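You operate a simulated robot arm through the tools that you are given. There is no shell and no other tool.

Carry out the task below with a simulated two-armed robot. There is one attempt and no reset: what you move stays moved.

Task
Set the bolted board to 230 V, 60 Hz and address FOUR.
Fine: move the blue plug over; save it last with the green key.

The check looks at the end state, three seconds after you hand in, the way a careful person would. Anything else that was tipped, shoved, dropped, spilled or broken makes it a failure.

Robot
Two 7-joint arms with fingered hands on one trunk that stands fixed in place. Base frame: the origin is at the foot of the trunk, x ahead of it, y to its left, z up; the work surface is at about z = 800. Lengths are in mm, angles in rad, forces in N, time in s.
The left shoulder is at [30, 136, 1130], the right one opposite. Each reaches about 1253 mm from its shoulder. Payload 5 kg a hand.
The tool frame of a hand sits at the grasp point between the pads (the TCP): z along the fingers, y along the line on which they close. The tips reach 42 mm beyond it. The gripper opens to 208 mm; its body begins 119 mm behind the TCP. The gripper is a hand of 4 fingers: y runs from the thumb to the fingers, the wrist lies at [0, 0, -332] in the tool frame, and closing takes about 1.5 s.
Orientation is that of the tool frame in the base frame, as a unit quaternion [x, y, z, w]. With the fingers straight down and closing along the base's y, the tool's x points along the base's -x, its y along +y and its z along -z.

Tools
- The arms move only by the tool servo_tool. It takes "left_motion", "right_motion" or both (then of equal length, played together; a hand with none holds still); each is a list that holds one entry, the list of rows, each a list of 6 numbers: the shift along the tool's x, y, z in cm, then the turn, a rotation vector about the tool's x, y, z in rad. In form: [[[x, y, z, ax, ay, az], ...]]. A call has 1 to 20 rows; each row is the pose to reach, as a shift and turn from the pose commanded when the call began, along the tool's axes at that moment. "left_jaw" and "right_jaw" are, for a hand that has rows, the closure, from 0 (fully open) to 1 (shut), set as the call begins (left out, the last holds). Rows are played at 5 a second. More than 50 mm and 0.15 rad between two rows, or a gripper value outside its range, and nothing of the call is played. A pose out of reach is approached as far as the arm can. The call stops where the force on the tool passes 40 N (or 10 N more than at its start, if that is more) or the arm is blocked; 0.2 s more then pass. The fingers move at their own pace (about 72 mm/s each) and stop on an object; they squeeze with about 27 N. The grip force told is the motor's: it shows also when the fingers shut on nothing. Time passes only in rows, and 0.2 s behind the last, so rows that repeat a pose let the fingers close. It gives the time, the measured TCP pose, the force on the tool (base axes), the opening and the grip force at its end, in the units of the frame above (readings bear some noise), with the torque about the TCP (base axes, N m) and any sound that the robot's microphone picked up, and new pictures: "views" is both (left out), scene, wrist or none (wrist: the cameras of the hands that moved).
- Cameras (640 x 400 px; columns grow to the right, rows downward): "scene" is now at [41.8, -26, 1850.9]; the picture's right is [-0.35, -0.94, 0.00], its down [-0.75, 0.28, -0.60] and it looks along [0.56, -0.21, -0.80] (base axes); focal length 308 px, centre (320, 200). "left" rides on the left gripper at [-101, 0, -145] in its tool frame; the picture's right is [0.00, -1.00, 0.00], its down [0.82, 0.00, -0.57] and it looks along [0.57, 0.00, 0.82] (tool axes); focal length 261 px, centre (320, 200). "right" rides on the right gripper at [101, 0, -145] in its tool frame; the picture's right is [0.00, 1.00, 0.00], its down [-0.82, 0.00, -0.57] and it looks along [-0.57, 0.00, 0.82] (tool axes); focal length 261 px, centre (320, 200). There is no depth. A picture from a camera that has moved, and an enlarged one, comes with that camera's place and axes in the base frame and with its lens.
- move_column(by): moves the trunk up (or, below 0, down) by that many mm; the arms and the scene camera ride with it, the base frame stays. It gives what a move gives, with no picture.
- set_fingers(finger1, finger2, finger3, thumb_bend, hand): sets how far each is bent, from 0 (flat) to 1 (curled in); at 0.3 the hand is open as for a grip, at 0.7 the pads meet at the TCP. One left out holds its place. A second passes; each finger stops where it meets its share of the squeeze, and holds until it gets a number again. A gripper value or a shape takes the hand back. It gives what a move gives, with no picture; readings hold the bend of each and the force on the fingers (four entries, about 0 where the hand has none), thumb and palm.
- set_grasp(shape, hand): the hand has 4 fingers and takes this shape, open, in about a second: jaw (thumb against the fingers, like two jaws); tri (thumb and two fingers); tip (a fingertip pinch); poke (one finger out to press); point (the index stretched); flat (the hand flat); cup (the hand cupped); fist (a fist). The gripper value then closes the fingers along that shape, each until it touches; the sizes above hold for jaw. It gives what a move gives, with no picture.
- pan_tilt(pan, tilt): turns the head with the scene camera to pan (to the left, within 2.496 rad either way) and tilt (down, from -0.506 to 1.204), counted from straight ahead of the robot. It gives what a move gives, and a new picture of the scene camera.
- zoom(camera, box): a new picture of the part [left, top, right, bottom] of that camera's present view, enlarged. It takes no simulated time.
- hand_in(): hands the job in; it is judged then, once.

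Places have to be worked out from the pictures, the camera data and where the tool is seen. Open the grippers and draw the arms clear of the work before you hand the job in, unless the task says otherwise.

The tools are called after "Request:" by a JSON object that holds its "fn" and its "kwargs". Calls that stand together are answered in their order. servo_tool: Moves the arms, as the interface text tells. Its arguments: {"type":"object","properties":{"left_motion":{"type":"array","items":{"type":"array","items":{"type":"array","items":{"type":"number"}}}},"left_jaw":{"type":"number"},"right_motion":{"type":"array","items":{"type":"array","items":{"type":"array","items":{"type":"number"}}}},"right_jaw":{"type":"number"},"views":{"type":"string","enum":["both","scene","wrist","none"]}},"required":[]} The other tools are called the same way: move_column (by) moves the trunk up or down; set_grasp (shape, hand) gives the hand a shape; set_fingers (finger1, finger2, finger3, thumb_bend, hand) moves the fingers one by one; pan_tilt (pan, tilt) turns the head that bears the scene camera; zoom (camera, box) takes an enlarged picture of a part of a camera's view; hand_in () hands the job in.

At the start:

```text
time: 0.0
left_position: [636.0, 144.9, 1155.9]
left_ee_rot: [0.0, 1.0, 0.0, 0.001]
left_ft_force: [0.5, -0.4, -0.2]
left_moment: [0.01, 0.01, 0.0]
left_gripper_width: 207.9
left_finger_force: 0.0
left_shape: jaw
left_bend: [0.3, 0.3, 0.3, 0.3]
left_finger forces: [0.0, 0.0, 0.0, 0.0, 0.0, 0.0]
right_position: [630.8, -441.7, 1124.9]
right_ee_rot: [-0.001, 1.0, 0.0, 0.0]
right_ft_force: [-0.4, 0.4, -0.3]
right_moment: [0.01, 0.03, 0.0]
right_gripper_width: 207.9
right_finger_force: 0.0
right_shape: jaw
right_bend: [0.3, 0.3, 0.3, 0.3]
right_finger forces: [0.0, 0.0, 0.0, 0.0, 0.0, 0.1]
trunk travel left (down, up): [-150.0, 340.0]
head pan, tilt (commanded): [-0.358, 0.923]
```

scene: 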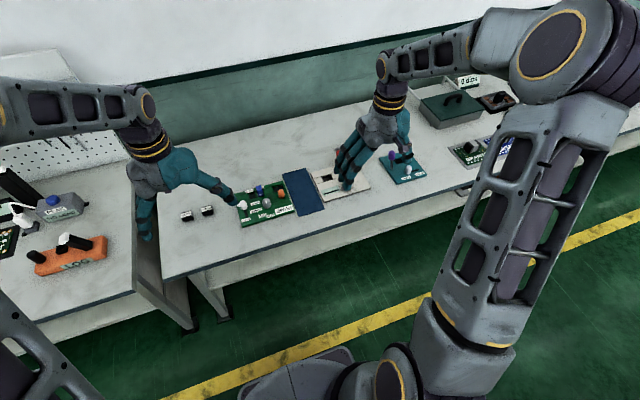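
right: 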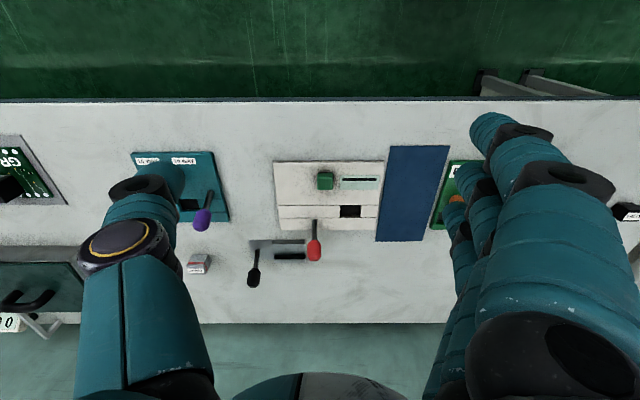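
left: 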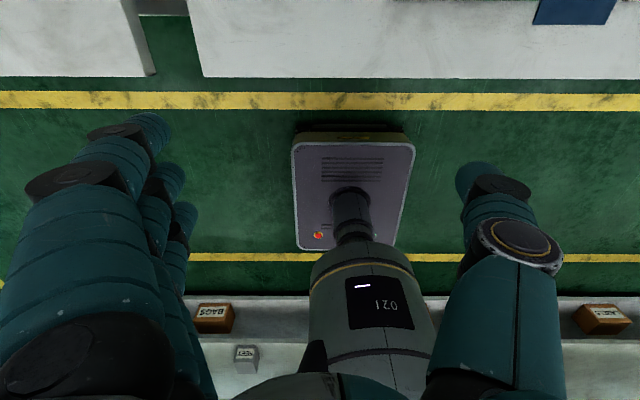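

I begin by looking closer at the boards on the table in the scene view and in the right hand's view.

Request:
{"fn": "zoom", "kwargs": {"camera": "scene", "box": [220, 120, 440, 250]}}

Request:
{"fn": "zoom", "kwargs": {"camera": "right", "box": [100, 100, 480, 340]}}

Request:
{"fn": "zoom", "kwargs": {"camera": "scene", "box": [400, 60, 540, 180]}}

Request:
{"fn": "zoom", "kwargs": {"camera": "scene", "box": [0, 150, 220, 290]}}

```text
2.91 times, centred on (330, 185) of scene
camera zoom: at [41.8, -26.0, 1850.9], right [-0.35, -0.94, 0.0], down [-0.75, 0.28, -0.6], along [0.56, -0.21, -0.8], focal length 897 px, centre (291, 244)
```

zoom: 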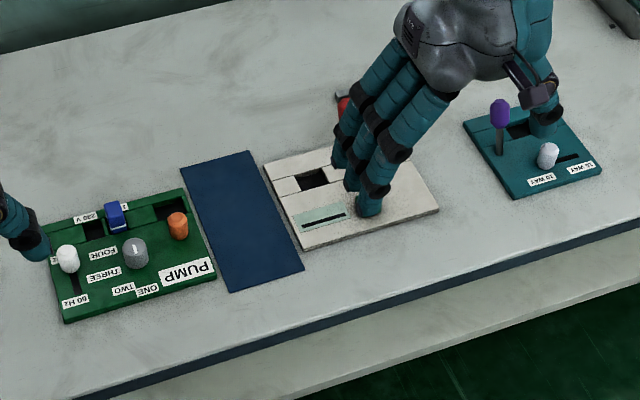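

```text
1.67 times, centred on (290, 220) of right
camera zoom: at [528.6, -441.6, 1268.9], right [0.0, 1.0, 0.0], down [0.82, 0.0, 0.57], along [0.57, 0.0, -0.82], focal length 434 px, centre (370, 167)
```

zoom: 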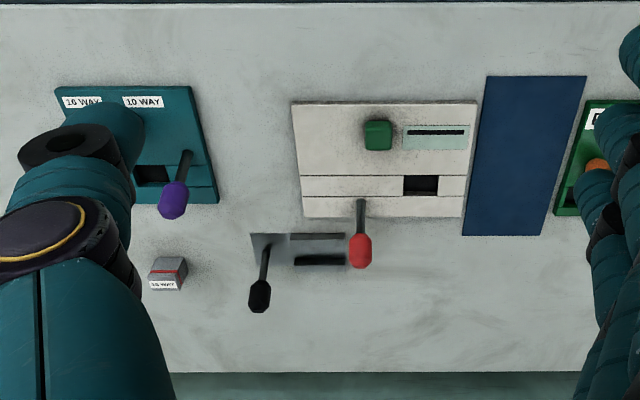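

```text
3.33 times, centred on (470, 120) of scene
camera zoom: at [41.8, -26.0, 1850.9], right [-0.35, -0.94, 0.0], down [-0.75, 0.28, -0.6], along [0.56, -0.21, -0.8], focal length 1028 px, centre (-180, 467)
```

zoom: 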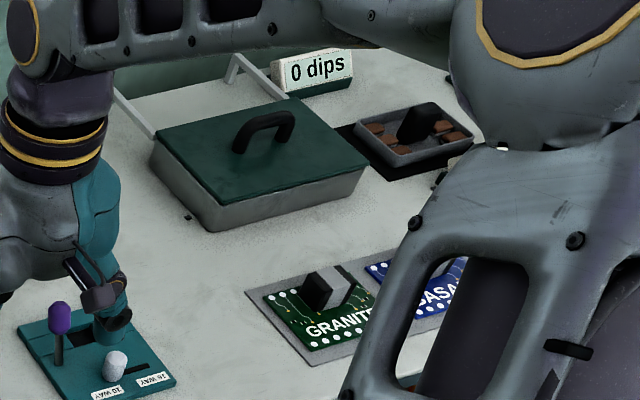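

```text
2.86 times, centred on (110, 220) of scene
camera zoom: at [41.8, -26.0, 1850.9], right [-0.35, -0.94, 0.0], down [-0.75, 0.28, -0.6], along [0.56, -0.21, -0.8], focal length 881 px, centre (920, 143)
```

zoom: 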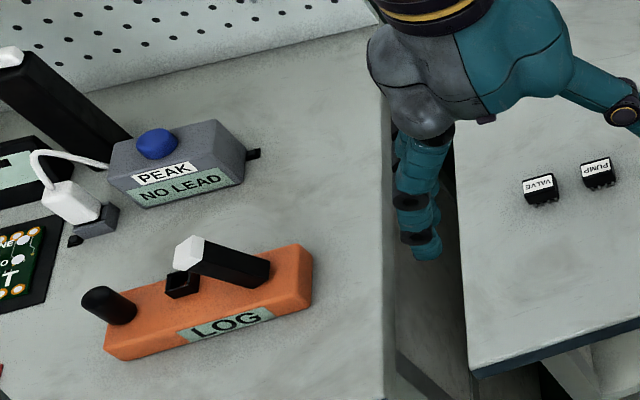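

The boards are partly hidden by the hands. I turn the head to survey the rest of the surroundings before moving anything.

Request:
{"fn": "pan_tilt", "kwargs": {"pan": 0.3, "tilt": 0.8}}

Request:
{"fn": "pan_tilt", "kwargs": {"pan": -0.9, "tilt": 0.8}}

Request:
{"fn": "pan_tilt", "kwargs": {"pan": -0.1, "tilt": 0.9}}

```text
time: 1.0
left_position: [636.4, 144.2, 1155.8]
left_ee_rot: [0.0, 1.0, 0.0, 0.001]
left_ft_force: [-1.0, 0.2, -0.3]
left_moment: [-0.03, 0.02, 0.02]
left_gripper_width: 208.0
left_finger_force: 0.1
left_shape: jaw
left_bend: [0.3, 0.3, 0.3, 0.3]
left_finger forces: [0.0, 0.1, 0.0, 0.0, 0.1, 0.1]
right_position: [630.8, -442.1, 1124.7]
right_ee_rot: [0.0, 1.0, 0.0, 0.0]
right_ft_force: [0.3, 0.2, -0.4]
right_moment: [0.0, -0.02, 0.02]
right_gripper_width: 207.8
right_finger_force: 0.0
right_shape: jaw
right_bend: [0.3, 0.3, 0.3, 0.3]
right_finger forces: [0.1, 0.0, 0.1, 0.0, 0.0, 0.0]
trunk travel left (down, up): [-150.0, 340.0]
head pan, tilt (commanded): [0.3, 0.799]
camera scene: at [49.4, 23.9, 1860.5], right [0.29, -0.96, 0.0], down [-0.69, -0.21, -0.7], along [0.67, 0.21, -0.72], focal length 308 px, centre (320, 200)
```

scene: 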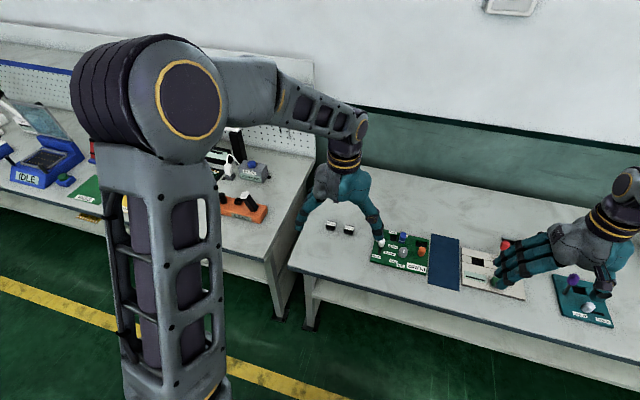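

```text
time: 2.4
left_position: [635.3, 143.5, 1156.1]
left_ee_rot: [0.0, 1.0, 0.0, 0.0]
left_ft_force: [0.6, -0.3, 0.3]
left_moment: [0.01, 0.03, -0.01]
left_gripper_width: 207.9
left_finger_force: 0.0
left_shape: jaw
left_bend: [0.3, 0.3, 0.3, 0.3]
left_finger forces: [0.0, 0.0, 0.0, 0.0, 0.0, 0.1]
right_position: [631.3, -441.3, 1125.3]
right_ee_rot: [0.0, 1.0, 0.0, -0.001]
right_ft_force: [-0.5, 0.0, 0.5]
right_moment: [-0.01, -0.01, 0.0]
right_gripper_width: 207.7
right_finger_force: 0.0
right_shape: jaw
right_bend: [0.3, 0.3, 0.3, 0.3]
right_finger forces: [0.0, 0.1, 0.1, 0.0, 0.1, 0.0]
trunk travel left (down, up): [-150.0, 340.0]
head pan, tilt (commanded): [-0.901, 0.799]
camera scene: at [22.4, -63.1, 1860.5], right [-0.78, -0.62, 0.0], down [-0.45, 0.56, -0.7], along [0.43, -0.55, -0.72], focal length 308 px, centre (320, 200)
```

scene: 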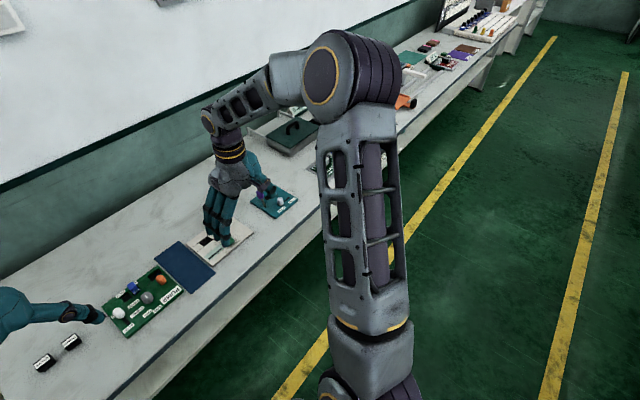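

```text
time: 3.6
left_position: [635.0, 143.6, 1156.2]
left_ee_rot: [-0.001, 1.0, 0.0, -0.001]
left_ft_force: [-1.2, 0.5, 0.4]
left_moment: [0.02, 0.03, -0.01]
left_gripper_width: 208.0
left_finger_force: 0.0
left_shape: jaw
left_bend: [0.3, 0.3, 0.3, 0.3]
left_finger forces: [0.1, 0.0, 0.1, 0.0, 0.0, 0.1]
right_position: [630.6, -440.6, 1124.6]
right_ee_rot: [0.0, 1.0, 0.0, -0.001]
right_ft_force: [0.4, 1.0, 0.3]
right_moment: [0.01, 0.03, 0.04]
right_gripper_width: 207.8
right_finger_force: 0.0
right_shape: jaw
right_bend: [0.3, 0.3, 0.3, 0.3]
right_finger forces: [0.0, 0.0, 0.0, 0.1, 0.0, 0.0]
trunk travel left (down, up): [-150.0, 340.0]
head pan, tilt (commanded): [-0.099, 0.901]
camera scene: at [47.4, -7.5, 1852.6], right [-0.1, -0.99, 0.0], down [-0.78, 0.08, -0.62], along [0.62, -0.06, -0.78], focal length 308 px, centre (320, 200)
```

scene: 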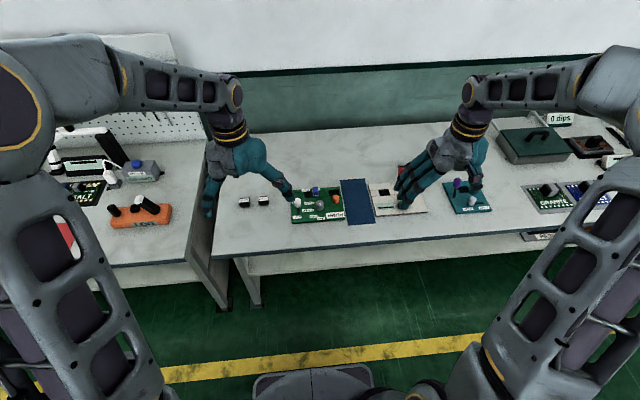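

The bench nearest holds a green "PUMP" board (about x 834, y -76), a blue mat, a beige unit with a green key, and a teal board. I'll shift the left hand left and bring the right hand (with its camera) over the PUMP board, staying high, for a close look.

Request:
{"fn": "servo_tool", "kwargs": {"left_motion": [[[0, 4, -1, 0, 0, 0], [0, 8, -2, 0, 0, 0], [0, 12, -3, 0, 0, 0], [0, 16, -4, 0, 0, 0], [0, 20, -5, 0, 0, 0], [0, 24, -5, 0, 0, 0], [0, 24, -5, 0, 0, 0], [0, 24, -5, 0, 0, 0], [0, 24, -5, 0, 0, 0]]], "right_motion": [[[0, 4, 0, 0, 0, 0], [0, 8, 0, 0, 0, 0], [0, 12, 0, 0, 0, 0], [0, 16, 0, 0, 0, 0], [0, 20, 0, 0, 0, 0], [0, 24, 0, 0, 0, 0], [0, 28, 0, 0, 0, 0], [0, 32, 0, 0, 0, 0], [0, 36, 0, 0, 0, 0]]], "views": "both"}}

```text
time: 5.6
left_position: [634.5, 386.0, 1205.9]
left_ee_rot: [0.001, 1.0, 0.0, 0.001]
left_ft_force: [0.7, 0.3, -0.5]
left_moment: [-0.11, 0.01, 0.01]
left_gripper_width: 208.2
left_finger_force: 0.1
left_shape: jaw
left_bend: [0.3, 0.3, 0.3, 0.3]
left_finger forces: [0.0, 0.0, 0.0, 0.0, 0.0, 0.0]
right_position: [629.8, -81.4, 1125.7]
right_ee_rot: [0.0, 1.0, 0.0, -0.001]
right_ft_force: [0.2, 0.7, 0.7]
right_moment: [0.0, 0.03, 0.01]
right_gripper_width: 207.7
right_finger_force: 0.0
right_shape: jaw
right_bend: [0.3, 0.3, 0.3, 0.3]
right_finger forces: [0.0, 0.1, 0.0, 0.0, 0.0, 0.0]
trunk travel left (down, up): [-150.0, 340.0]
head pan, tilt (commanded): [-0.099, 0.901]
camera scene: at [47.7, -5.8, 1852.6], right [-0.1, -1.0, 0.0], down [-0.78, 0.08, -0.62], along [0.62, -0.06, -0.78], focal length 308 px, centre (320, 200)
camera right: at [528.9, -80.7, 1269.1], right [0.01, 1.0, 0.0], down [0.82, 0.0, 0.57], along [0.57, 0.0, -0.82], focal length 261 px, centre (320, 200)
camera left: at [735.3, 385.7, 1351.0], right [0.0, -1.0, 0.0], down [-0.82, 0.0, 0.57], along [-0.57, 0.0, -0.82], focal length 261 px, centre (320, 200)
```

scene: 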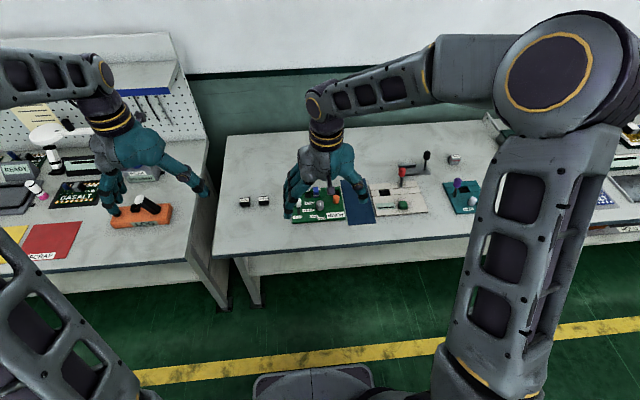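
right: 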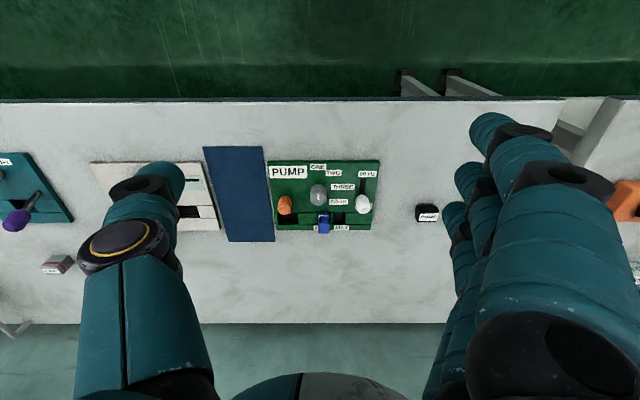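
left: 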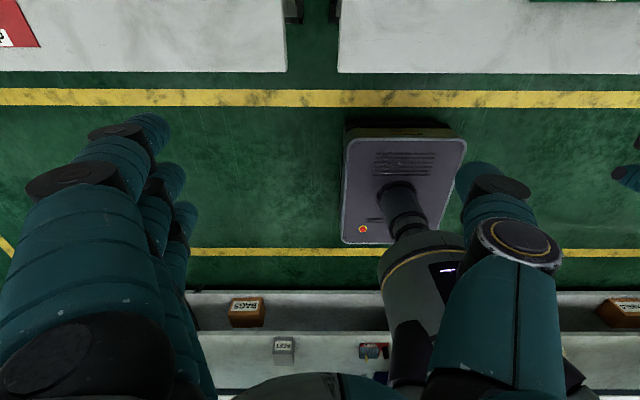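

The right wrist camera now sees the PUMP board whole. I enlarge it.

Request:
{"fn": "zoom", "kwargs": {"camera": "right", "box": [250, 140, 400, 250]}}

Request:
{"fn": "zoom", "kwargs": {"camera": "right", "box": [0, 130, 280, 290]}}

Request:
{"fn": "zoom", "kwargs": {"camera": "scene", "box": [340, 140, 500, 230]}}

Request:
{"fn": "zoom", "kwargs": {"camera": "scene", "box": [270, 170, 360, 230]}}

```text
3.64 times, centred on (325, 195) of right
camera zoom: at [528.9, -80.7, 1269.1], right [0.01, 1.0, 0.0], down [0.82, 0.0, 0.57], along [0.57, 0.0, -0.82], focal length 948 px, centre (302, 218)
```

zoom: 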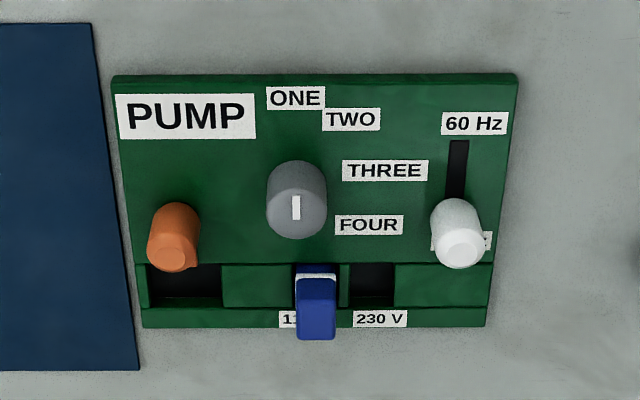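

```text
2.29 times, centred on (140, 210) of right
camera zoom: at [528.9, -80.7, 1269.1], right [0.01, 1.0, 0.0], down [0.82, 0.0, 0.57], along [0.57, 0.0, -0.82], focal length 596 px, centre (731, 177)
```

zoom: 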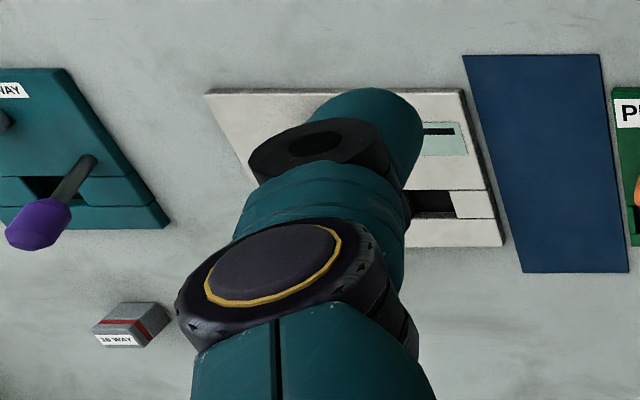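

```text
4.00 times, centred on (420, 185) of scene
camera zoom: at [47.7, -5.8, 1852.6], right [-0.1, -1.0, 0.0], down [-0.78, 0.08, -0.62], along [0.62, -0.06, -0.78], focal length 1233 px, centre (-80, 260)
```

zoom: 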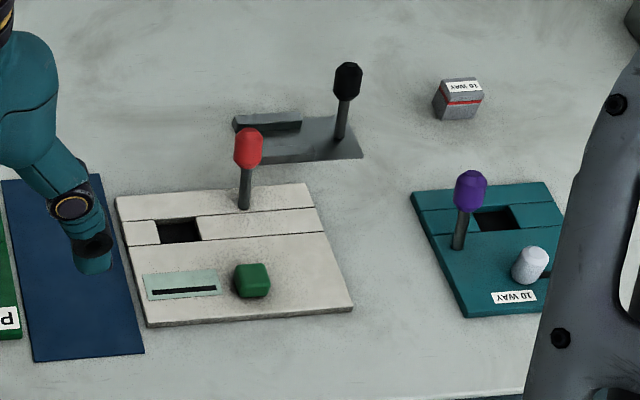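

```text
6.67 times, centred on (315, 200) of scene
camera zoom: at [47.7, -5.8, 1852.6], right [-0.1, -1.0, 0.0], down [-0.78, 0.08, -0.62], along [0.62, -0.06, -0.78], focal length 2055 px, centre (353, 200)
```

zoom: 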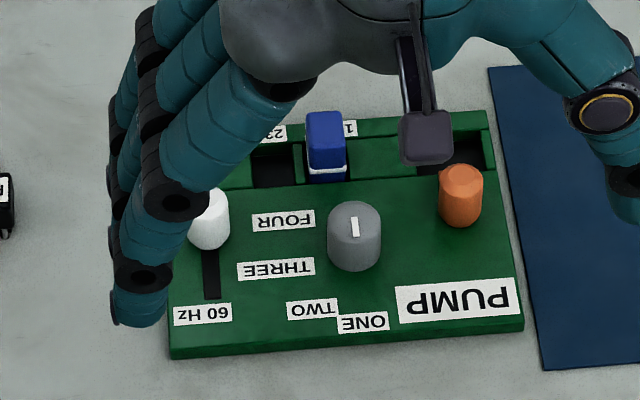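

The PUMP board has a blue plug in the 115 V socket, a white slider at the 50 Hz end, a grey dial with ONE–FOUR, and an orange knob. The green key seems to sit on the beige unit; I check the other stations for lookalike boards or green keys before deciding.

Request:
{"fn": "pan_tilt", "kwargs": {"pan": 0.7, "tilt": 0.7}}

Request:
{"fn": "zoom", "kwargs": {"camera": "scene", "box": [0, 60, 320, 260]}}

Request:
{"fn": "zoom", "kwargs": {"camera": "scene", "box": [320, 60, 640, 260]}}

Request:
{"fn": "pan_tilt", "kwargs": {"pan": -1.1, "tilt": 0.6}}

Request:
{"fn": "zoom", "kwargs": {"camera": "scene", "box": [320, 0, 640, 200]}}

Request:
{"fn": "zoom", "kwargs": {"camera": "scene", "box": [120, 60, 340, 220]}}

```text
time: 6.7
left_position: [635.5, 384.0, 1206.9]
left_ee_rot: [-0.001, 1.0, -0.001, 0.0]
left_ft_force: [0.4, -0.2, 0.4]
left_moment: [0.0, 0.01, 0.03]
left_gripper_width: 207.5
left_finger_force: 0.2
left_shape: jaw
left_bend: [0.3, 0.3, 0.3, 0.3]
left_finger forces: [0.0, 0.1, 0.1, 0.0, 0.0, 0.1]
right_position: [630.3, -82.5, 1124.6]
right_ee_rot: [0.001, 1.0, 0.001, 0.0]
right_ft_force: [-0.4, 0.4, 0.8]
right_moment: [0.03, 0.0, 0.01]
right_gripper_width: 207.7
right_finger_force: 0.0
right_shape: jaw
right_bend: [0.3, 0.3, 0.3, 0.3]
right_finger forces: [0.0, 0.0, 0.1, 0.0, 0.0, 0.0]
trunk travel left (down, up): [-150.0, 340.0]
head pan, tilt (commanded): [0.7, 0.7]
camera scene: at [37.2, 54.7, 1868.8], right [0.64, -0.77, 0.0], down [-0.49, -0.41, -0.76], along [0.59, 0.49, -0.64], focal length 308 px, centre (320, 200)
```

scene: 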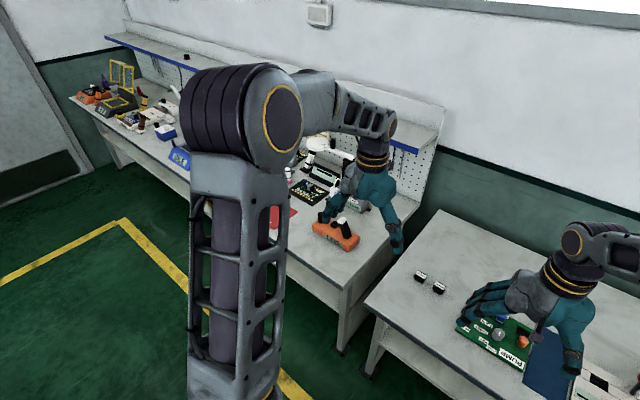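

```text
2.00 times, centred on (160, 160) of scene
camera zoom: at [37.2, 54.7, 1868.8], right [0.64, -0.77, 0.0], down [-0.49, -0.41, -0.76], along [0.59, 0.49, -0.64], focal length 617 px, centre (640, 280)
```

zoom: 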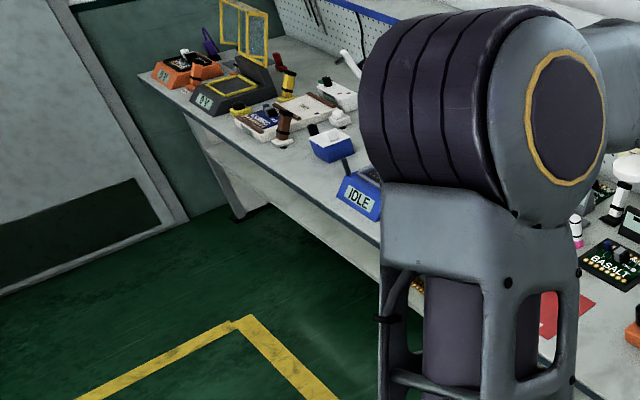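

```text
2.00 times, centred on (480, 160) of scene
camera zoom: at [37.2, 54.7, 1868.8], right [0.64, -0.77, 0.0], down [-0.49, -0.41, -0.76], along [0.59, 0.49, -0.64], focal length 617 px, centre (0, 280)
```

zoom: 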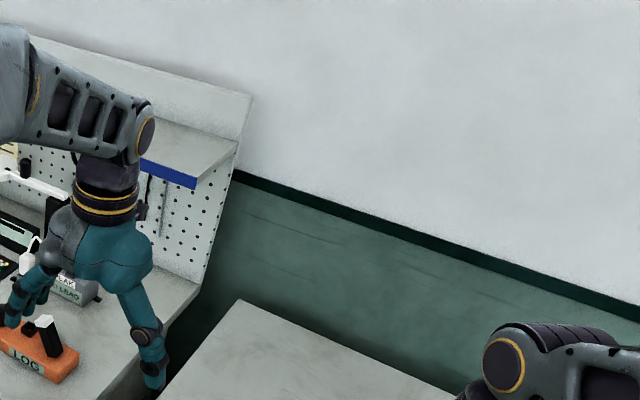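

```text
time: 8.5
left_position: [633.8, 384.0, 1206.4]
left_ee_rot: [0.0, 1.0, 0.0, 0.0]
left_ft_force: [0.7, -0.3, 0.3]
left_moment: [0.0, -0.01, 0.04]
left_gripper_width: 208.0
left_finger_force: 0.1
left_shape: jaw
left_bend: [0.3, 0.3, 0.3, 0.3]
left_finger forces: [0.1, 0.0, 0.0, 0.1, 0.0, 0.0]
right_position: [629.5, -82.8, 1125.6]
right_ee_rot: [0.0, 1.0, 0.0, 0.0]
right_ft_force: [-0.7, 0.5, -0.2]
right_moment: [0.02, 0.01, -0.02]
right_gripper_width: 207.9
right_finger_force: 0.0
right_shape: jaw
right_bend: [0.3, 0.3, 0.3, 0.3]
right_finger forces: [0.0, 0.0, 0.0, 0.1, 0.1, 0.1]
trunk travel left (down, up): [-150.0, 340.0]
head pan, tilt (commanded): [-1.1, 0.6]
camera scene: at [12.5, -78.4, 1877.4], right [-0.89, -0.45, 0.0], down [-0.26, 0.5, -0.83], along [0.37, -0.73, -0.57], focal length 308 px, centre (320, 200)
```

scene: 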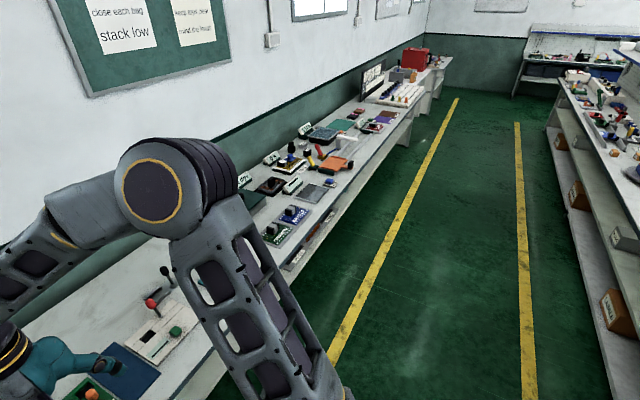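

```text
2.00 times, centred on (480, 100) of scene
camera zoom: at [12.5, -78.4, 1877.4], right [-0.89, -0.45, 0.0], down [-0.26, 0.5, -0.83], along [0.37, -0.73, -0.57], focal length 617 px, centre (0, 400)
```

zoom: 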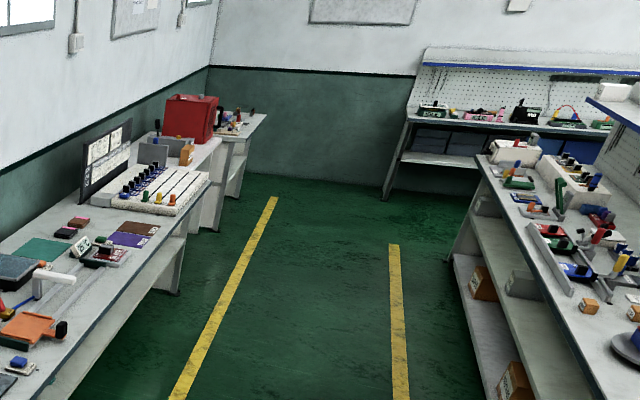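

```text
2.50 times, centred on (230, 140) of scene
camera zoom: at [12.5, -78.4, 1877.4], right [-0.89, -0.45, 0.0], down [-0.26, 0.5, -0.83], along [0.37, -0.73, -0.57], focal length 771 px, centre (545, 350)
```

zoom: 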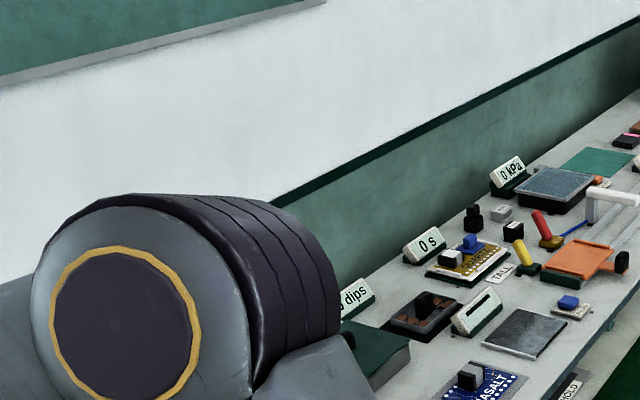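

Only the PUMP board carries 115/230 V, 50/60 Hz and the ONE–FOUR dial, with the board spanning about x 754–931, y -182..35. I lower the right hand somewhat for a closer view of the controls, with fingertips kept above about z 915.

Request:
{"fn": "servo_tool", "kwargs": {"right_motion": [[[-2.1, 0, 3.3, 0, 0, 0], [-4.2, 0, 6.6, 0, 0, 0], [-6.3, 0, 9.9, 0, 0, 0], [-8.4, 0, 13.2, 0, 0, 0], [-10.5, 0, 16.5, 0, 0, 0]]], "views": "wrist"}}

Request:
{"fn": "pan_tilt", "kwargs": {"pan": -0.25, "tilt": 0.9}}

```text
time: 9.7
left_position: [637.3, 383.8, 1206.3]
left_ee_rot: [0.001, 1.0, 0.0, -0.001]
left_ft_force: [0.9, 0.4, -0.3]
left_moment: [-0.04, 0.1, 0.01]
left_gripper_width: 208.0
left_finger_force: 0.0
left_shape: jaw
left_bend: [0.3, 0.3, 0.3, 0.3]
left_finger forces: [0.0, 0.1, 0.1, 0.0, 0.0, 0.0]
right_position: [736.9, -80.1, 960.4]
right_ee_rot: [0.0, 1.0, 0.0, 0.0]
right_ft_force: [1.4, 0.4, 0.1]
right_moment: [-0.01, 0.18, -0.01]
right_gripper_width: 208.0
right_finger_force: 0.1
right_shape: jaw
right_bend: [0.3, 0.3, 0.3, 0.3]
right_finger forces: [0.0, 0.1, 0.0, 0.0, 0.0, 0.0]
trunk travel left (down, up): [-150.0, 340.0]
head pan, tilt (commanded): [-1.1, 0.6]
camera right: at [635.7, -81.0, 1104.7], right [0.01, 1.0, 0.0], down [0.82, 0.0, 0.57], along [0.57, 0.0, -0.82], focal length 261 px, centre (320, 200)
```

right: 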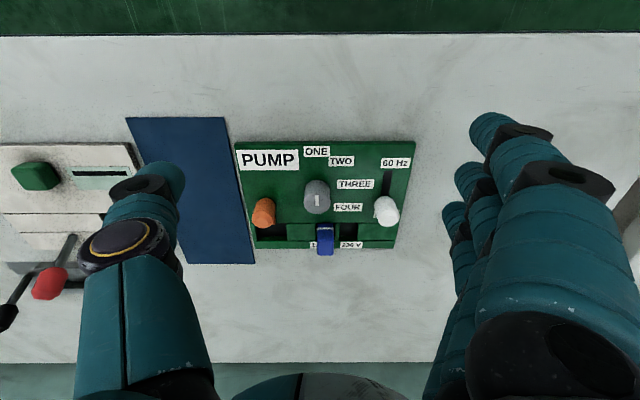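

```text
time: 10.9
left_position: [635.3, 383.5, 1205.9]
left_ee_rot: [0.0, 1.0, 0.0, 0.0]
left_ft_force: [-0.4, 0.4, 0.2]
left_moment: [0.0, 0.0, 0.05]
left_gripper_width: 208.0
left_finger_force: 0.0
left_shape: jaw
left_bend: [0.3, 0.3, 0.3, 0.3]
left_finger forces: [0.1, 0.0, 0.1, 0.1, 0.1, 0.0]
right_position: [735.8, -79.8, 961.3]
right_ee_rot: [0.0, 1.0, 0.0, 0.0]
right_ft_force: [1.3, 0.2, -1.6]
right_moment: [0.01, -0.02, -0.04]
right_gripper_width: 207.9
right_finger_force: 0.0
right_shape: jaw
right_bend: [0.3, 0.3, 0.3, 0.3]
right_finger forces: [0.1, 0.0, 0.0, 0.0, 0.1, 0.0]
trunk travel left (down, up): [-150.0, 340.0]
head pan, tilt (commanded): [-0.25, 0.901]
camera scene: at [45.3, -18.5, 1852.6], right [-0.25, -0.97, 0.0], down [-0.76, 0.19, -0.62], along [0.6, -0.15, -0.78], focal length 308 px, centre (320, 200)
```

scene: 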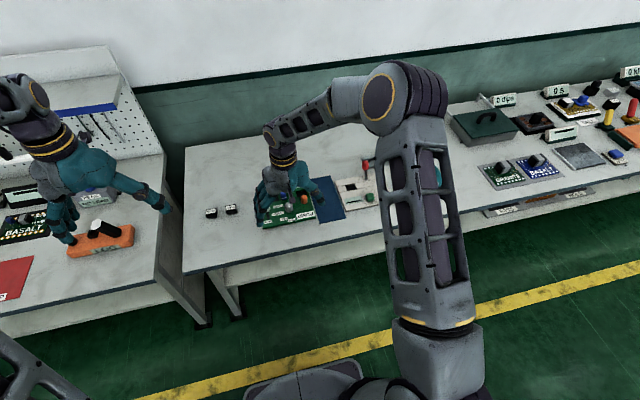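

Request:
{"fn": "zoom", "kwargs": {"camera": "right", "box": [220, 130, 430, 260]}}

Request:
{"fn": "zoom", "kwargs": {"camera": "right", "box": [240, 180, 320, 230]}}

Request:
{"fn": "zoom", "kwargs": {"camera": "right", "box": [290, 200, 410, 260]}}

Request:
{"fn": "zoom", "kwargs": {"camera": "right", "box": [0, 120, 200, 320]}}

```text
3.05 times, centred on (325, 195) of right
camera zoom: at [634.0, -80.9, 1105.9], right [0.0, 1.0, 0.0], down [0.82, 0.0, 0.57], along [0.57, 0.0, -0.82], focal length 794 px, centre (305, 215)
```

zoom: 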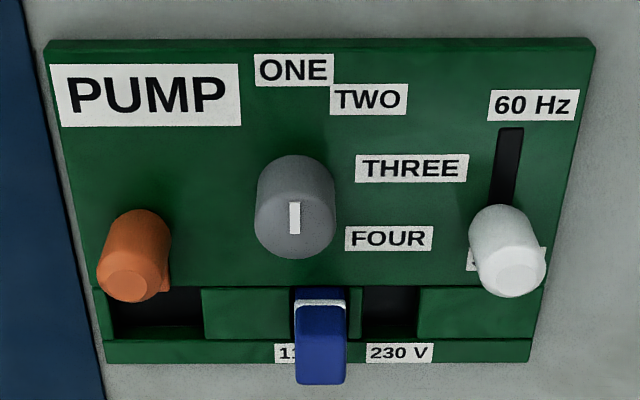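

```text
8.00 times, centred on (280, 205) of right
camera zoom: at [634.0, -80.9, 1105.9], right [0.0, 1.0, 0.0], down [0.82, 0.0, 0.57], along [0.57, 0.0, -0.82], focal length 2085 px, centre (640, 160)
```

zoom: 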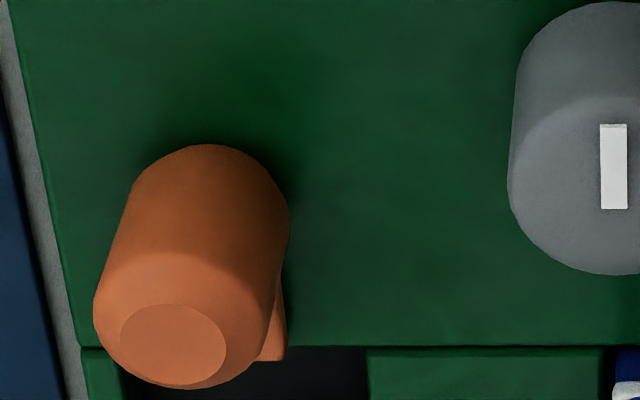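

```text
5.33 times, centred on (350, 230) of right
camera zoom: at [634.0, -80.9, 1105.9], right [0.0, 1.0, 0.0], down [0.82, 0.0, 0.57], along [0.57, 0.0, -0.82], focal length 1390 px, centre (160, 40)
```

zoom: 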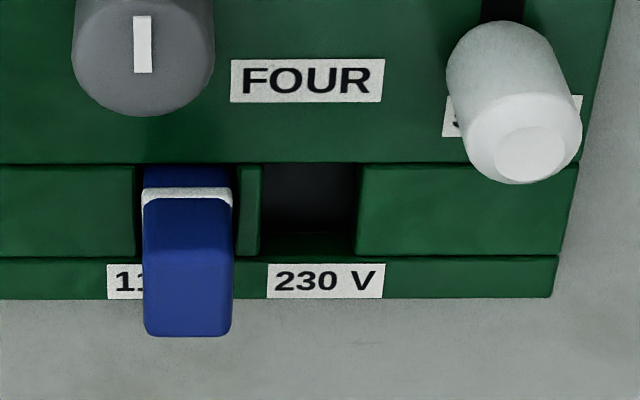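

```text
2.00 times, centred on (100, 220) of right
camera zoom: at [634.0, -80.9, 1105.9], right [0.0, 1.0, 0.0], down [0.82, 0.0, 0.57], along [0.57, 0.0, -0.82], focal length 521 px, centre (760, 160)
```

zoom: 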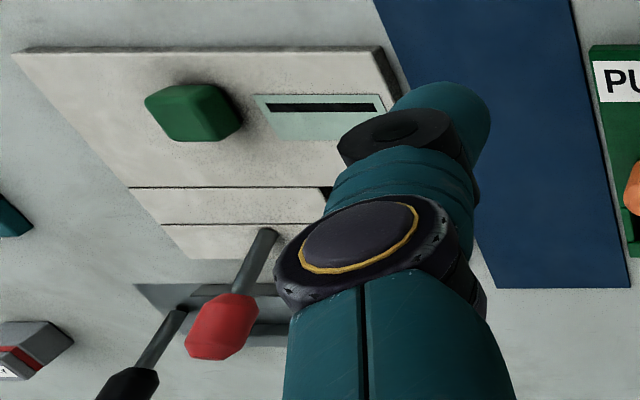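

The close-up shows the dial mark offset toward ONE, the plug in 115 V, and an empty 230 V socket ~35 mm to its left (base +y). I'll lift the right hand and draw it off to the right, so the scene camera gets an unobstructed view for triangulation.

Request:
{"fn": "servo_tool", "kwargs": {"right_motion": [[[2, 0, -4, 0, 0, 0], [4, 0, -8, 0, 0, 0], [6, -3, -11, 0, 0, 0], [8, -7, -13, 0, 0, 0], [10, -11, -14, 0, 0, 0], [11, -15, -14, 0, 0, 0], [11, -19, -14, 0, 0, 0], [11, -23, -14, 0, 0, 0], [11, -27, -14, 0, 0, 0]]], "views": "scene"}}

Request:
{"fn": "set_grasp", "kwargs": {"hand": "right", "shape": "tip"}}

Request:
{"fn": "zoom", "kwargs": {"camera": "right", "box": [0, 0, 640, 400]}}

Request:
{"fn": "zoom", "kwargs": {"camera": "scene", "box": [245, 170, 345, 235]}}

```text
time: 12.9
left_position: [634.5, 383.4, 1207.4]
left_ee_rot: [-0.001, 1.0, 0.0, 0.0]
left_ft_force: [0.0, -1.2, 0.7]
left_moment: [0.13, 0.04, -0.05]
left_gripper_width: 207.7
left_finger_force: 0.1
left_shape: jaw
left_bend: [0.3, 0.3, 0.3, 0.3]
left_finger forces: [0.1, 0.0, 0.0, 0.0, 0.1, 0.1]
right_position: [625.0, -352.0, 1099.7]
right_ee_rot: [-0.001, 1.0, 0.0, 0.0]
right_ft_force: [-0.1, 0.4, -0.5]
right_moment: [0.01, 0.03, 0.01]
right_gripper_width: 207.8
right_finger_force: 0.1
right_shape: jaw
right_bend: [0.3, 0.3, 0.3, 0.3]
right_finger forces: [0.0, 0.0, 0.0, 0.0, 0.0, 0.0]
trunk travel left (down, up): [-150.0, 340.0]
head pan, tilt (commanded): [-0.25, 0.901]
camera scene: at [45.4, -19.9, 1852.6], right [-0.25, -0.97, 0.0], down [-0.76, 0.19, -0.62], along [0.6, -0.15, -0.78], focal length 308 px, centre (320, 200)
```

scene: 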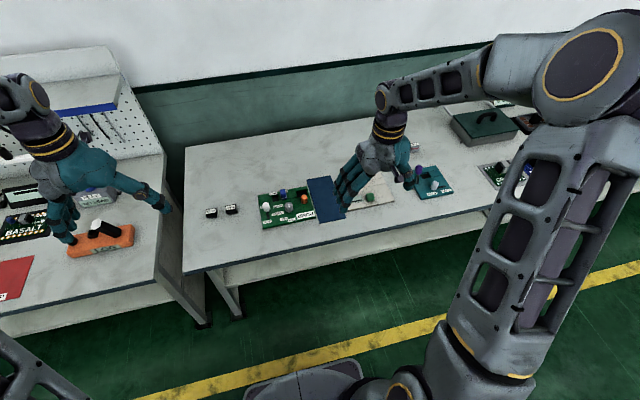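

```text
time: 13.8
left_position: [634.9, 383.7, 1205.7]
left_ee_rot: [0.0, 1.0, 0.0, 0.0]
left_ft_force: [-0.5, -0.4, -0.6]
left_moment: [0.0, 0.01, 0.02]
left_gripper_width: 208.3
left_finger_force: 0.0
left_shape: jaw
left_bend: [0.3, 0.3, 0.3, 0.3]
left_finger forces: [0.0, 0.2, 0.0, 0.0, 0.0, 0.1]
right_position: [624.7, -352.3, 1100.1]
right_ee_rot: [0.0, 1.0, 0.0, 0.0]
right_ft_force: [-0.2, -0.8, -0.5]
right_moment: [0.03, 0.0, -0.01]
right_gripper_width: 207.8
right_finger_force: 0.1
right_shape: tip
right_bend: [0.06, 0.3, 0.06, 0.3]
right_finger forces: [0.0, 0.0, 0.0, 0.0, 0.0, 0.1]
trunk travel left (down, up): [-150.0, 340.0]
head pan, tilt (commanded): [-0.25, 0.901]
```

```text
1.00 times, centred on (320, 200) of right (not enlarged: the box is as wide or as high as the picture)
camera zoom: at [523.4, -351.8, 1243.9], right [0.0, 1.0, 0.0], down [0.82, 0.0, 0.57], along [0.57, 0.0, -0.82], focal length 261 px, centre (320, 200)
```

zoom: 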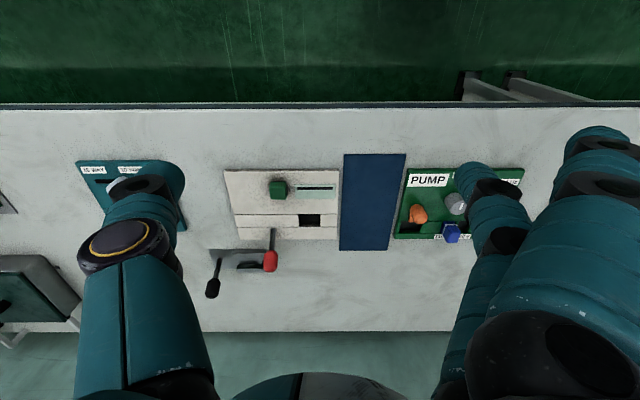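

```text
6.15 times, centred on (295, 202) of scene
camera zoom: at [45.4, -18.7, 1852.6], right [-0.25, -0.97, 0.0], down [-0.76, 0.19, -0.62], along [0.6, -0.15, -0.78], focal length 1897 px, centre (474, 185)
```

zoom: 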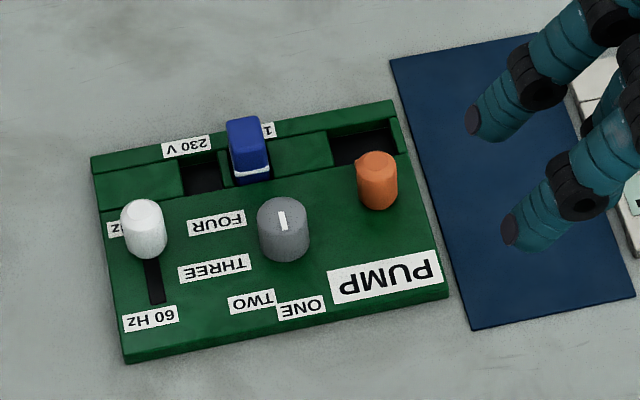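

I enlarge further on the plug, dial and slider for better measurement, and on the beige unit from the wrist view.

Request:
{"fn": "zoom", "kwargs": {"camera": "scene", "box": [260, 182, 300, 207]}}

Request:
{"fn": "zoom", "kwargs": {"camera": "right", "box": [200, 150, 350, 300]}}

Request:
{"fn": "zoom", "kwargs": {"camera": "right", "box": [390, 160, 530, 250]}}

```text
16.00 times, centred on (280, 194) of scene
camera zoom: at [45.4, -18.7, 1852.6], right [-0.25, -0.97, 0.0], down [-0.76, 0.19, -0.62], along [0.6, -0.15, -0.78], focal length 4933 px, centre (960, 288)
```

zoom: 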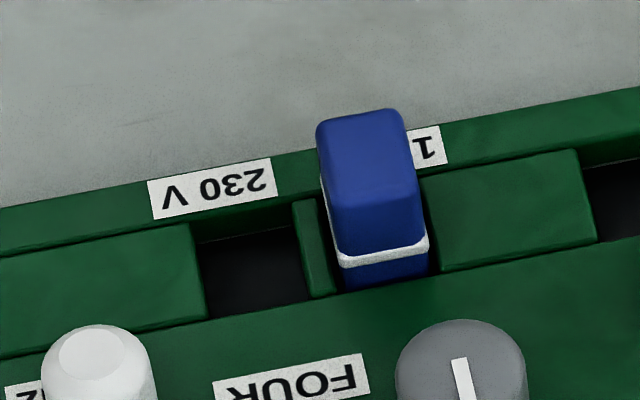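

```text
2.67 times, centred on (275, 225) of right
camera zoom: at [523.4, -351.8, 1243.9], right [0.0, 1.0, 0.0], down [0.82, 0.0, 0.57], along [0.57, 0.0, -0.82], focal length 695 px, centre (440, 133)
```

zoom: 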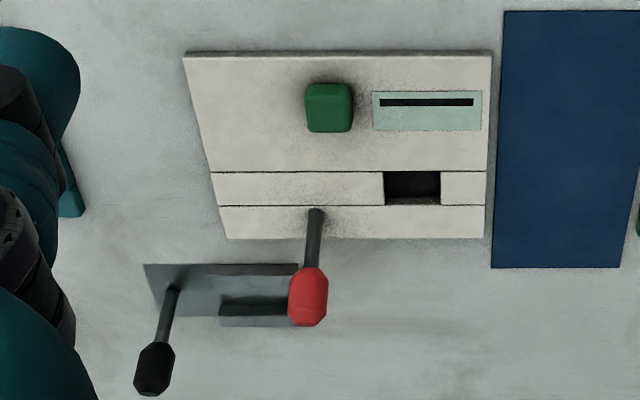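

```text
4.44 times, centred on (460, 205) of right
camera zoom: at [523.4, -351.8, 1243.9], right [0.0, 1.0, 0.0], down [0.82, 0.0, 0.57], along [0.57, 0.0, -0.82], focal length 1158 px, centre (-302, 178)
```

zoom: 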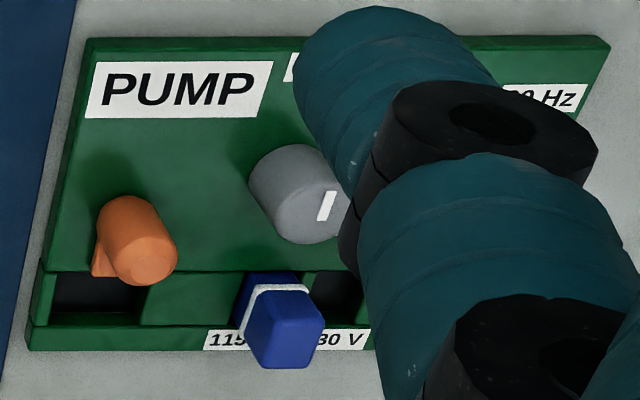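

Estimates: plug top about (896, -74, 849) and ~23 mm wide; 230 V socket centre about (895, -39); dial axis about (809, -83), top ~860; slider knob about (845, 7, 852). I test the "tip" pinch in free air to learn how closure maps to opening.

Request:
{"fn": "servo_tool", "kwargs": {"right_motion": [[[0, 0, 0, 0, 0, 0], [0, 0, 0, 0, 0, 0], [0, 0, 0, 0, 0, 0], [0, 0, 0, 0, 0, 0], [0, 0, 0, 0, 0, 0], [0, 0, 0, 0, 0, 0], [0, 0, 0, 0, 0, 0], [0, 0, 0, 0, 0, 0]]], "right_jaw": 0.75, "views": "wrist"}}

Request:
{"fn": "zoom", "kwargs": {"camera": "scene", "box": [320, 120, 440, 220]}}

```text
time: 15.6
left_position: [634.2, 384.4, 1207.0]
left_ee_rot: [0.0, 1.0, -0.001, 0.0]
left_ft_force: [0.3, -0.4, 0.6]
left_moment: [-0.01, 0.0, -0.01]
left_gripper_width: 208.1
left_finger_force: 0.0
left_shape: jaw
left_bend: [0.3, 0.3, 0.3, 0.3]
left_finger forces: [0.0, 0.1, 0.0, 0.1, 0.0, 0.0]
right_position: [626.1, -351.1, 1100.0]
right_ee_rot: [0.0, 1.0, -0.001, 0.0]
right_ft_force: [-0.2, -0.4, 1.5]
right_moment: [0.01, 0.03, -0.01]
right_gripper_width: 52.7
right_finger_force: 0.0
right_shape: tip
right_bend: [0.06, 0.73, 0.06, 0.7]
right_finger forces: [0.0, 0.0, 0.1, 0.0, 0.0, 0.0]
trunk travel left (down, up): [-150.0, 340.0]
head pan, tilt (commanded): [-0.25, 0.901]
camera right: at [523.4, -351.8, 1243.9], right [0.0, 1.0, 0.0], down [0.82, 0.0, 0.57], along [0.57, 0.0, -0.82], focal length 261 px, centre (320, 200)
```

right: 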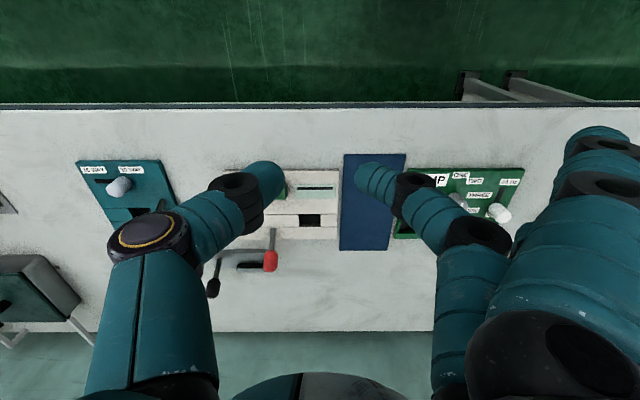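

```text
4.00 times, centred on (380, 170) of scene
camera zoom: at [45.4, -18.5, 1852.6], right [-0.25, -0.97, 0.0], down [-0.76, 0.19, -0.62], along [0.6, -0.15, -0.78], focal length 1233 px, centre (80, 320)
```

zoom: 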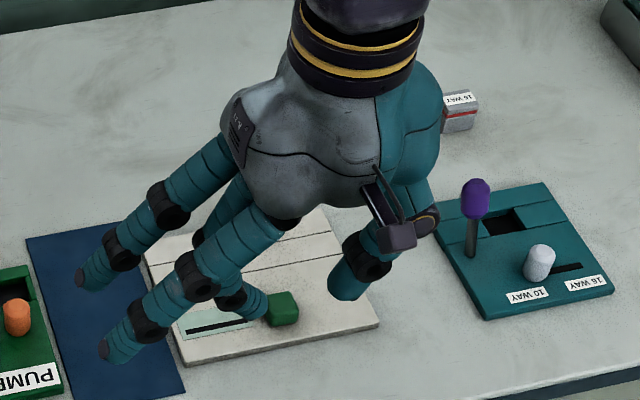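

The pinch works: about 208·(1−jaw) mm opening, with the outer two fingers splayed and ~35 mm higher. I rotate the right hand 90° clockwise (fingers toward +x, thumb toward the robot) in the air so the pinch closes along x, suitable for both slider and plug.

Request:
{"fn": "servo_tool", "kwargs": {"right_motion": [[[0, 0, 0, 0, 0, 0.143], [0, 0, 0, 0, 0, 0.286], [0, 0, 0, 0, 0, 0.428], [0, 0, 0, 0, 0, 0.571], [0, 0, 0, 0, 0, 0.714], [0, 0, 0, 0, 0, 0.857], [0, 0, 0, 0, 0, 1.0], [0, 0, 0, 0, 0, 1.142], [0, 0, 0, 0, 0, 1.285], [0, 0, 0, 0, 0, 1.428], [0, 0, 0, 0, 0, 1.5708]]], "views": "both"}}

```text
time: 18.0
left_position: [635.6, 385.2, 1206.1]
left_ee_rot: [0.0, 1.0, 0.0, 0.0]
left_ft_force: [0.2, -0.3, -0.3]
left_moment: [0.0, 0.0, -0.01]
left_gripper_width: 207.8
left_finger_force: 0.0
left_shape: jaw
left_bend: [0.3, 0.3, 0.3, 0.3]
left_finger forces: [0.1, 0.0, 0.0, 0.1, 0.0, 0.1]
right_position: [625.9, -351.3, 1099.4]
right_ee_rot: [0.708, 0.706, 0.0, 0.0]
right_ft_force: [0.9, -0.3, -0.3]
right_moment: [0.03, 0.02, -0.02]
right_gripper_width: 52.1
right_finger_force: 0.1
right_shape: tip
right_bend: [0.06, 0.73, 0.06, 0.7]
right_finger forces: [0.0, 0.1, 0.0, 0.1, 0.0, 0.0]
trunk travel left (down, up): [-150.0, 340.0]
head pan, tilt (commanded): [-0.25, 0.901]
camera scene: at [45.4, -18.3, 1852.6], right [-0.25, -0.97, 0.0], down [-0.76, 0.19, -0.62], along [0.6, -0.15, -0.78], focal length 308 px, centre (320, 200)
camera right: at [625.4, -250.8, 1244.3], right [1.0, -0.01, 0.0], down [-0.01, -0.82, 0.57], along [0.0, -0.57, -0.82], focal length 261 px, centre (320, 200)
```

scene: 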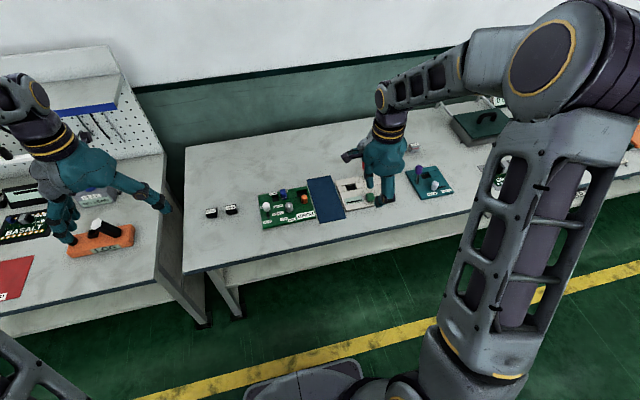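
right: 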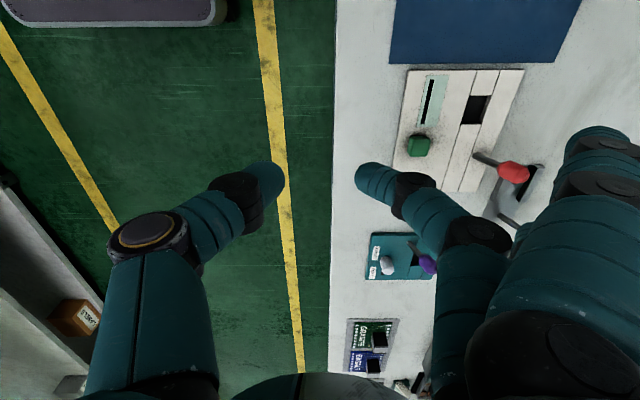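

The 90° yaw is reachable (tool x = base +y, tool y = base +x). Now I bring the pinch above the white slider at about (845, 7), staying at z ≈ 1000.

Request:
{"fn": "servo_tool", "kwargs": {"right_motion": [[[3.6, 2.2, 1, 0, 0, 0], [7.2, 4.4, 2, 0, 0, 0], [10.8, 6.6, 3, 0, 0, 0], [14.4, 8.8, 4, 0, 0, 0], [18, 11, 5, 0, 0, 0], [21.6, 13.2, 6, 0, 0, 0], [25.2, 15.4, 7, 0, 0, 0], [28.8, 17.6, 8, 0, 0, 0], [32.3, 19.8, 9, 0, 0, 0], [35.8, 21.9, 10, 0, 0, 0]]], "views": "both"}}

```text
time: 20.2
left_position: [636.0, 384.7, 1204.9]
left_ee_rot: [0.0, 1.0, 0.0, -0.001]
left_ft_force: [0.4, 1.2, -0.7]
left_moment: [-0.21, 0.04, 0.01]
left_gripper_width: 208.1
left_finger_force: 0.1
left_shape: jaw
left_bend: [0.3, 0.3, 0.3, 0.3]
left_finger forces: [0.0, 0.0, 0.0, 0.0, 0.0, 0.0]
right_position: [847.1, 6.8, 998.1]
right_ee_rot: [0.707, 0.707, -0.001, 0.0]
right_ft_force: [1.0, -0.6, -1.4]
right_moment: [0.06, 0.16, -0.02]
right_gripper_width: 52.2
right_finger_force: 0.1
right_shape: tip
right_bend: [0.05, 0.73, 0.05, 0.7]
right_finger forces: [0.1, 0.1, 0.0, 0.0, 0.0, 0.0]
trunk travel left (down, up): [-150.0, 340.0]
head pan, tilt (commanded): [-0.25, 0.901]
camera scene: at [47.0, -16.6, 1852.5], right [-0.25, -0.97, 0.0], down [-0.76, 0.19, -0.62], along [0.6, -0.15, -0.78], focal length 308 px, centre (320, 200)
camera right: at [845.1, 107.5, 1142.0], right [1.0, -0.01, 0.0], down [0.0, -0.82, 0.57], along [0.0, -0.57, -0.82], focal length 261 px, centre (320, 200)
```

scene: 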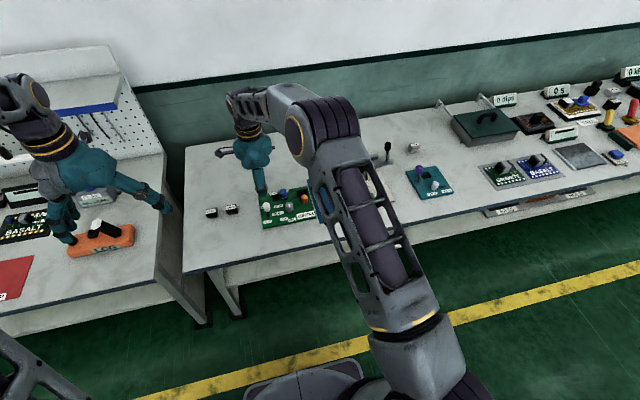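
right: 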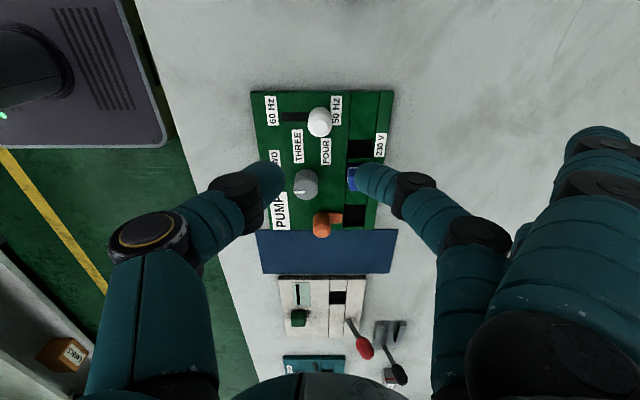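

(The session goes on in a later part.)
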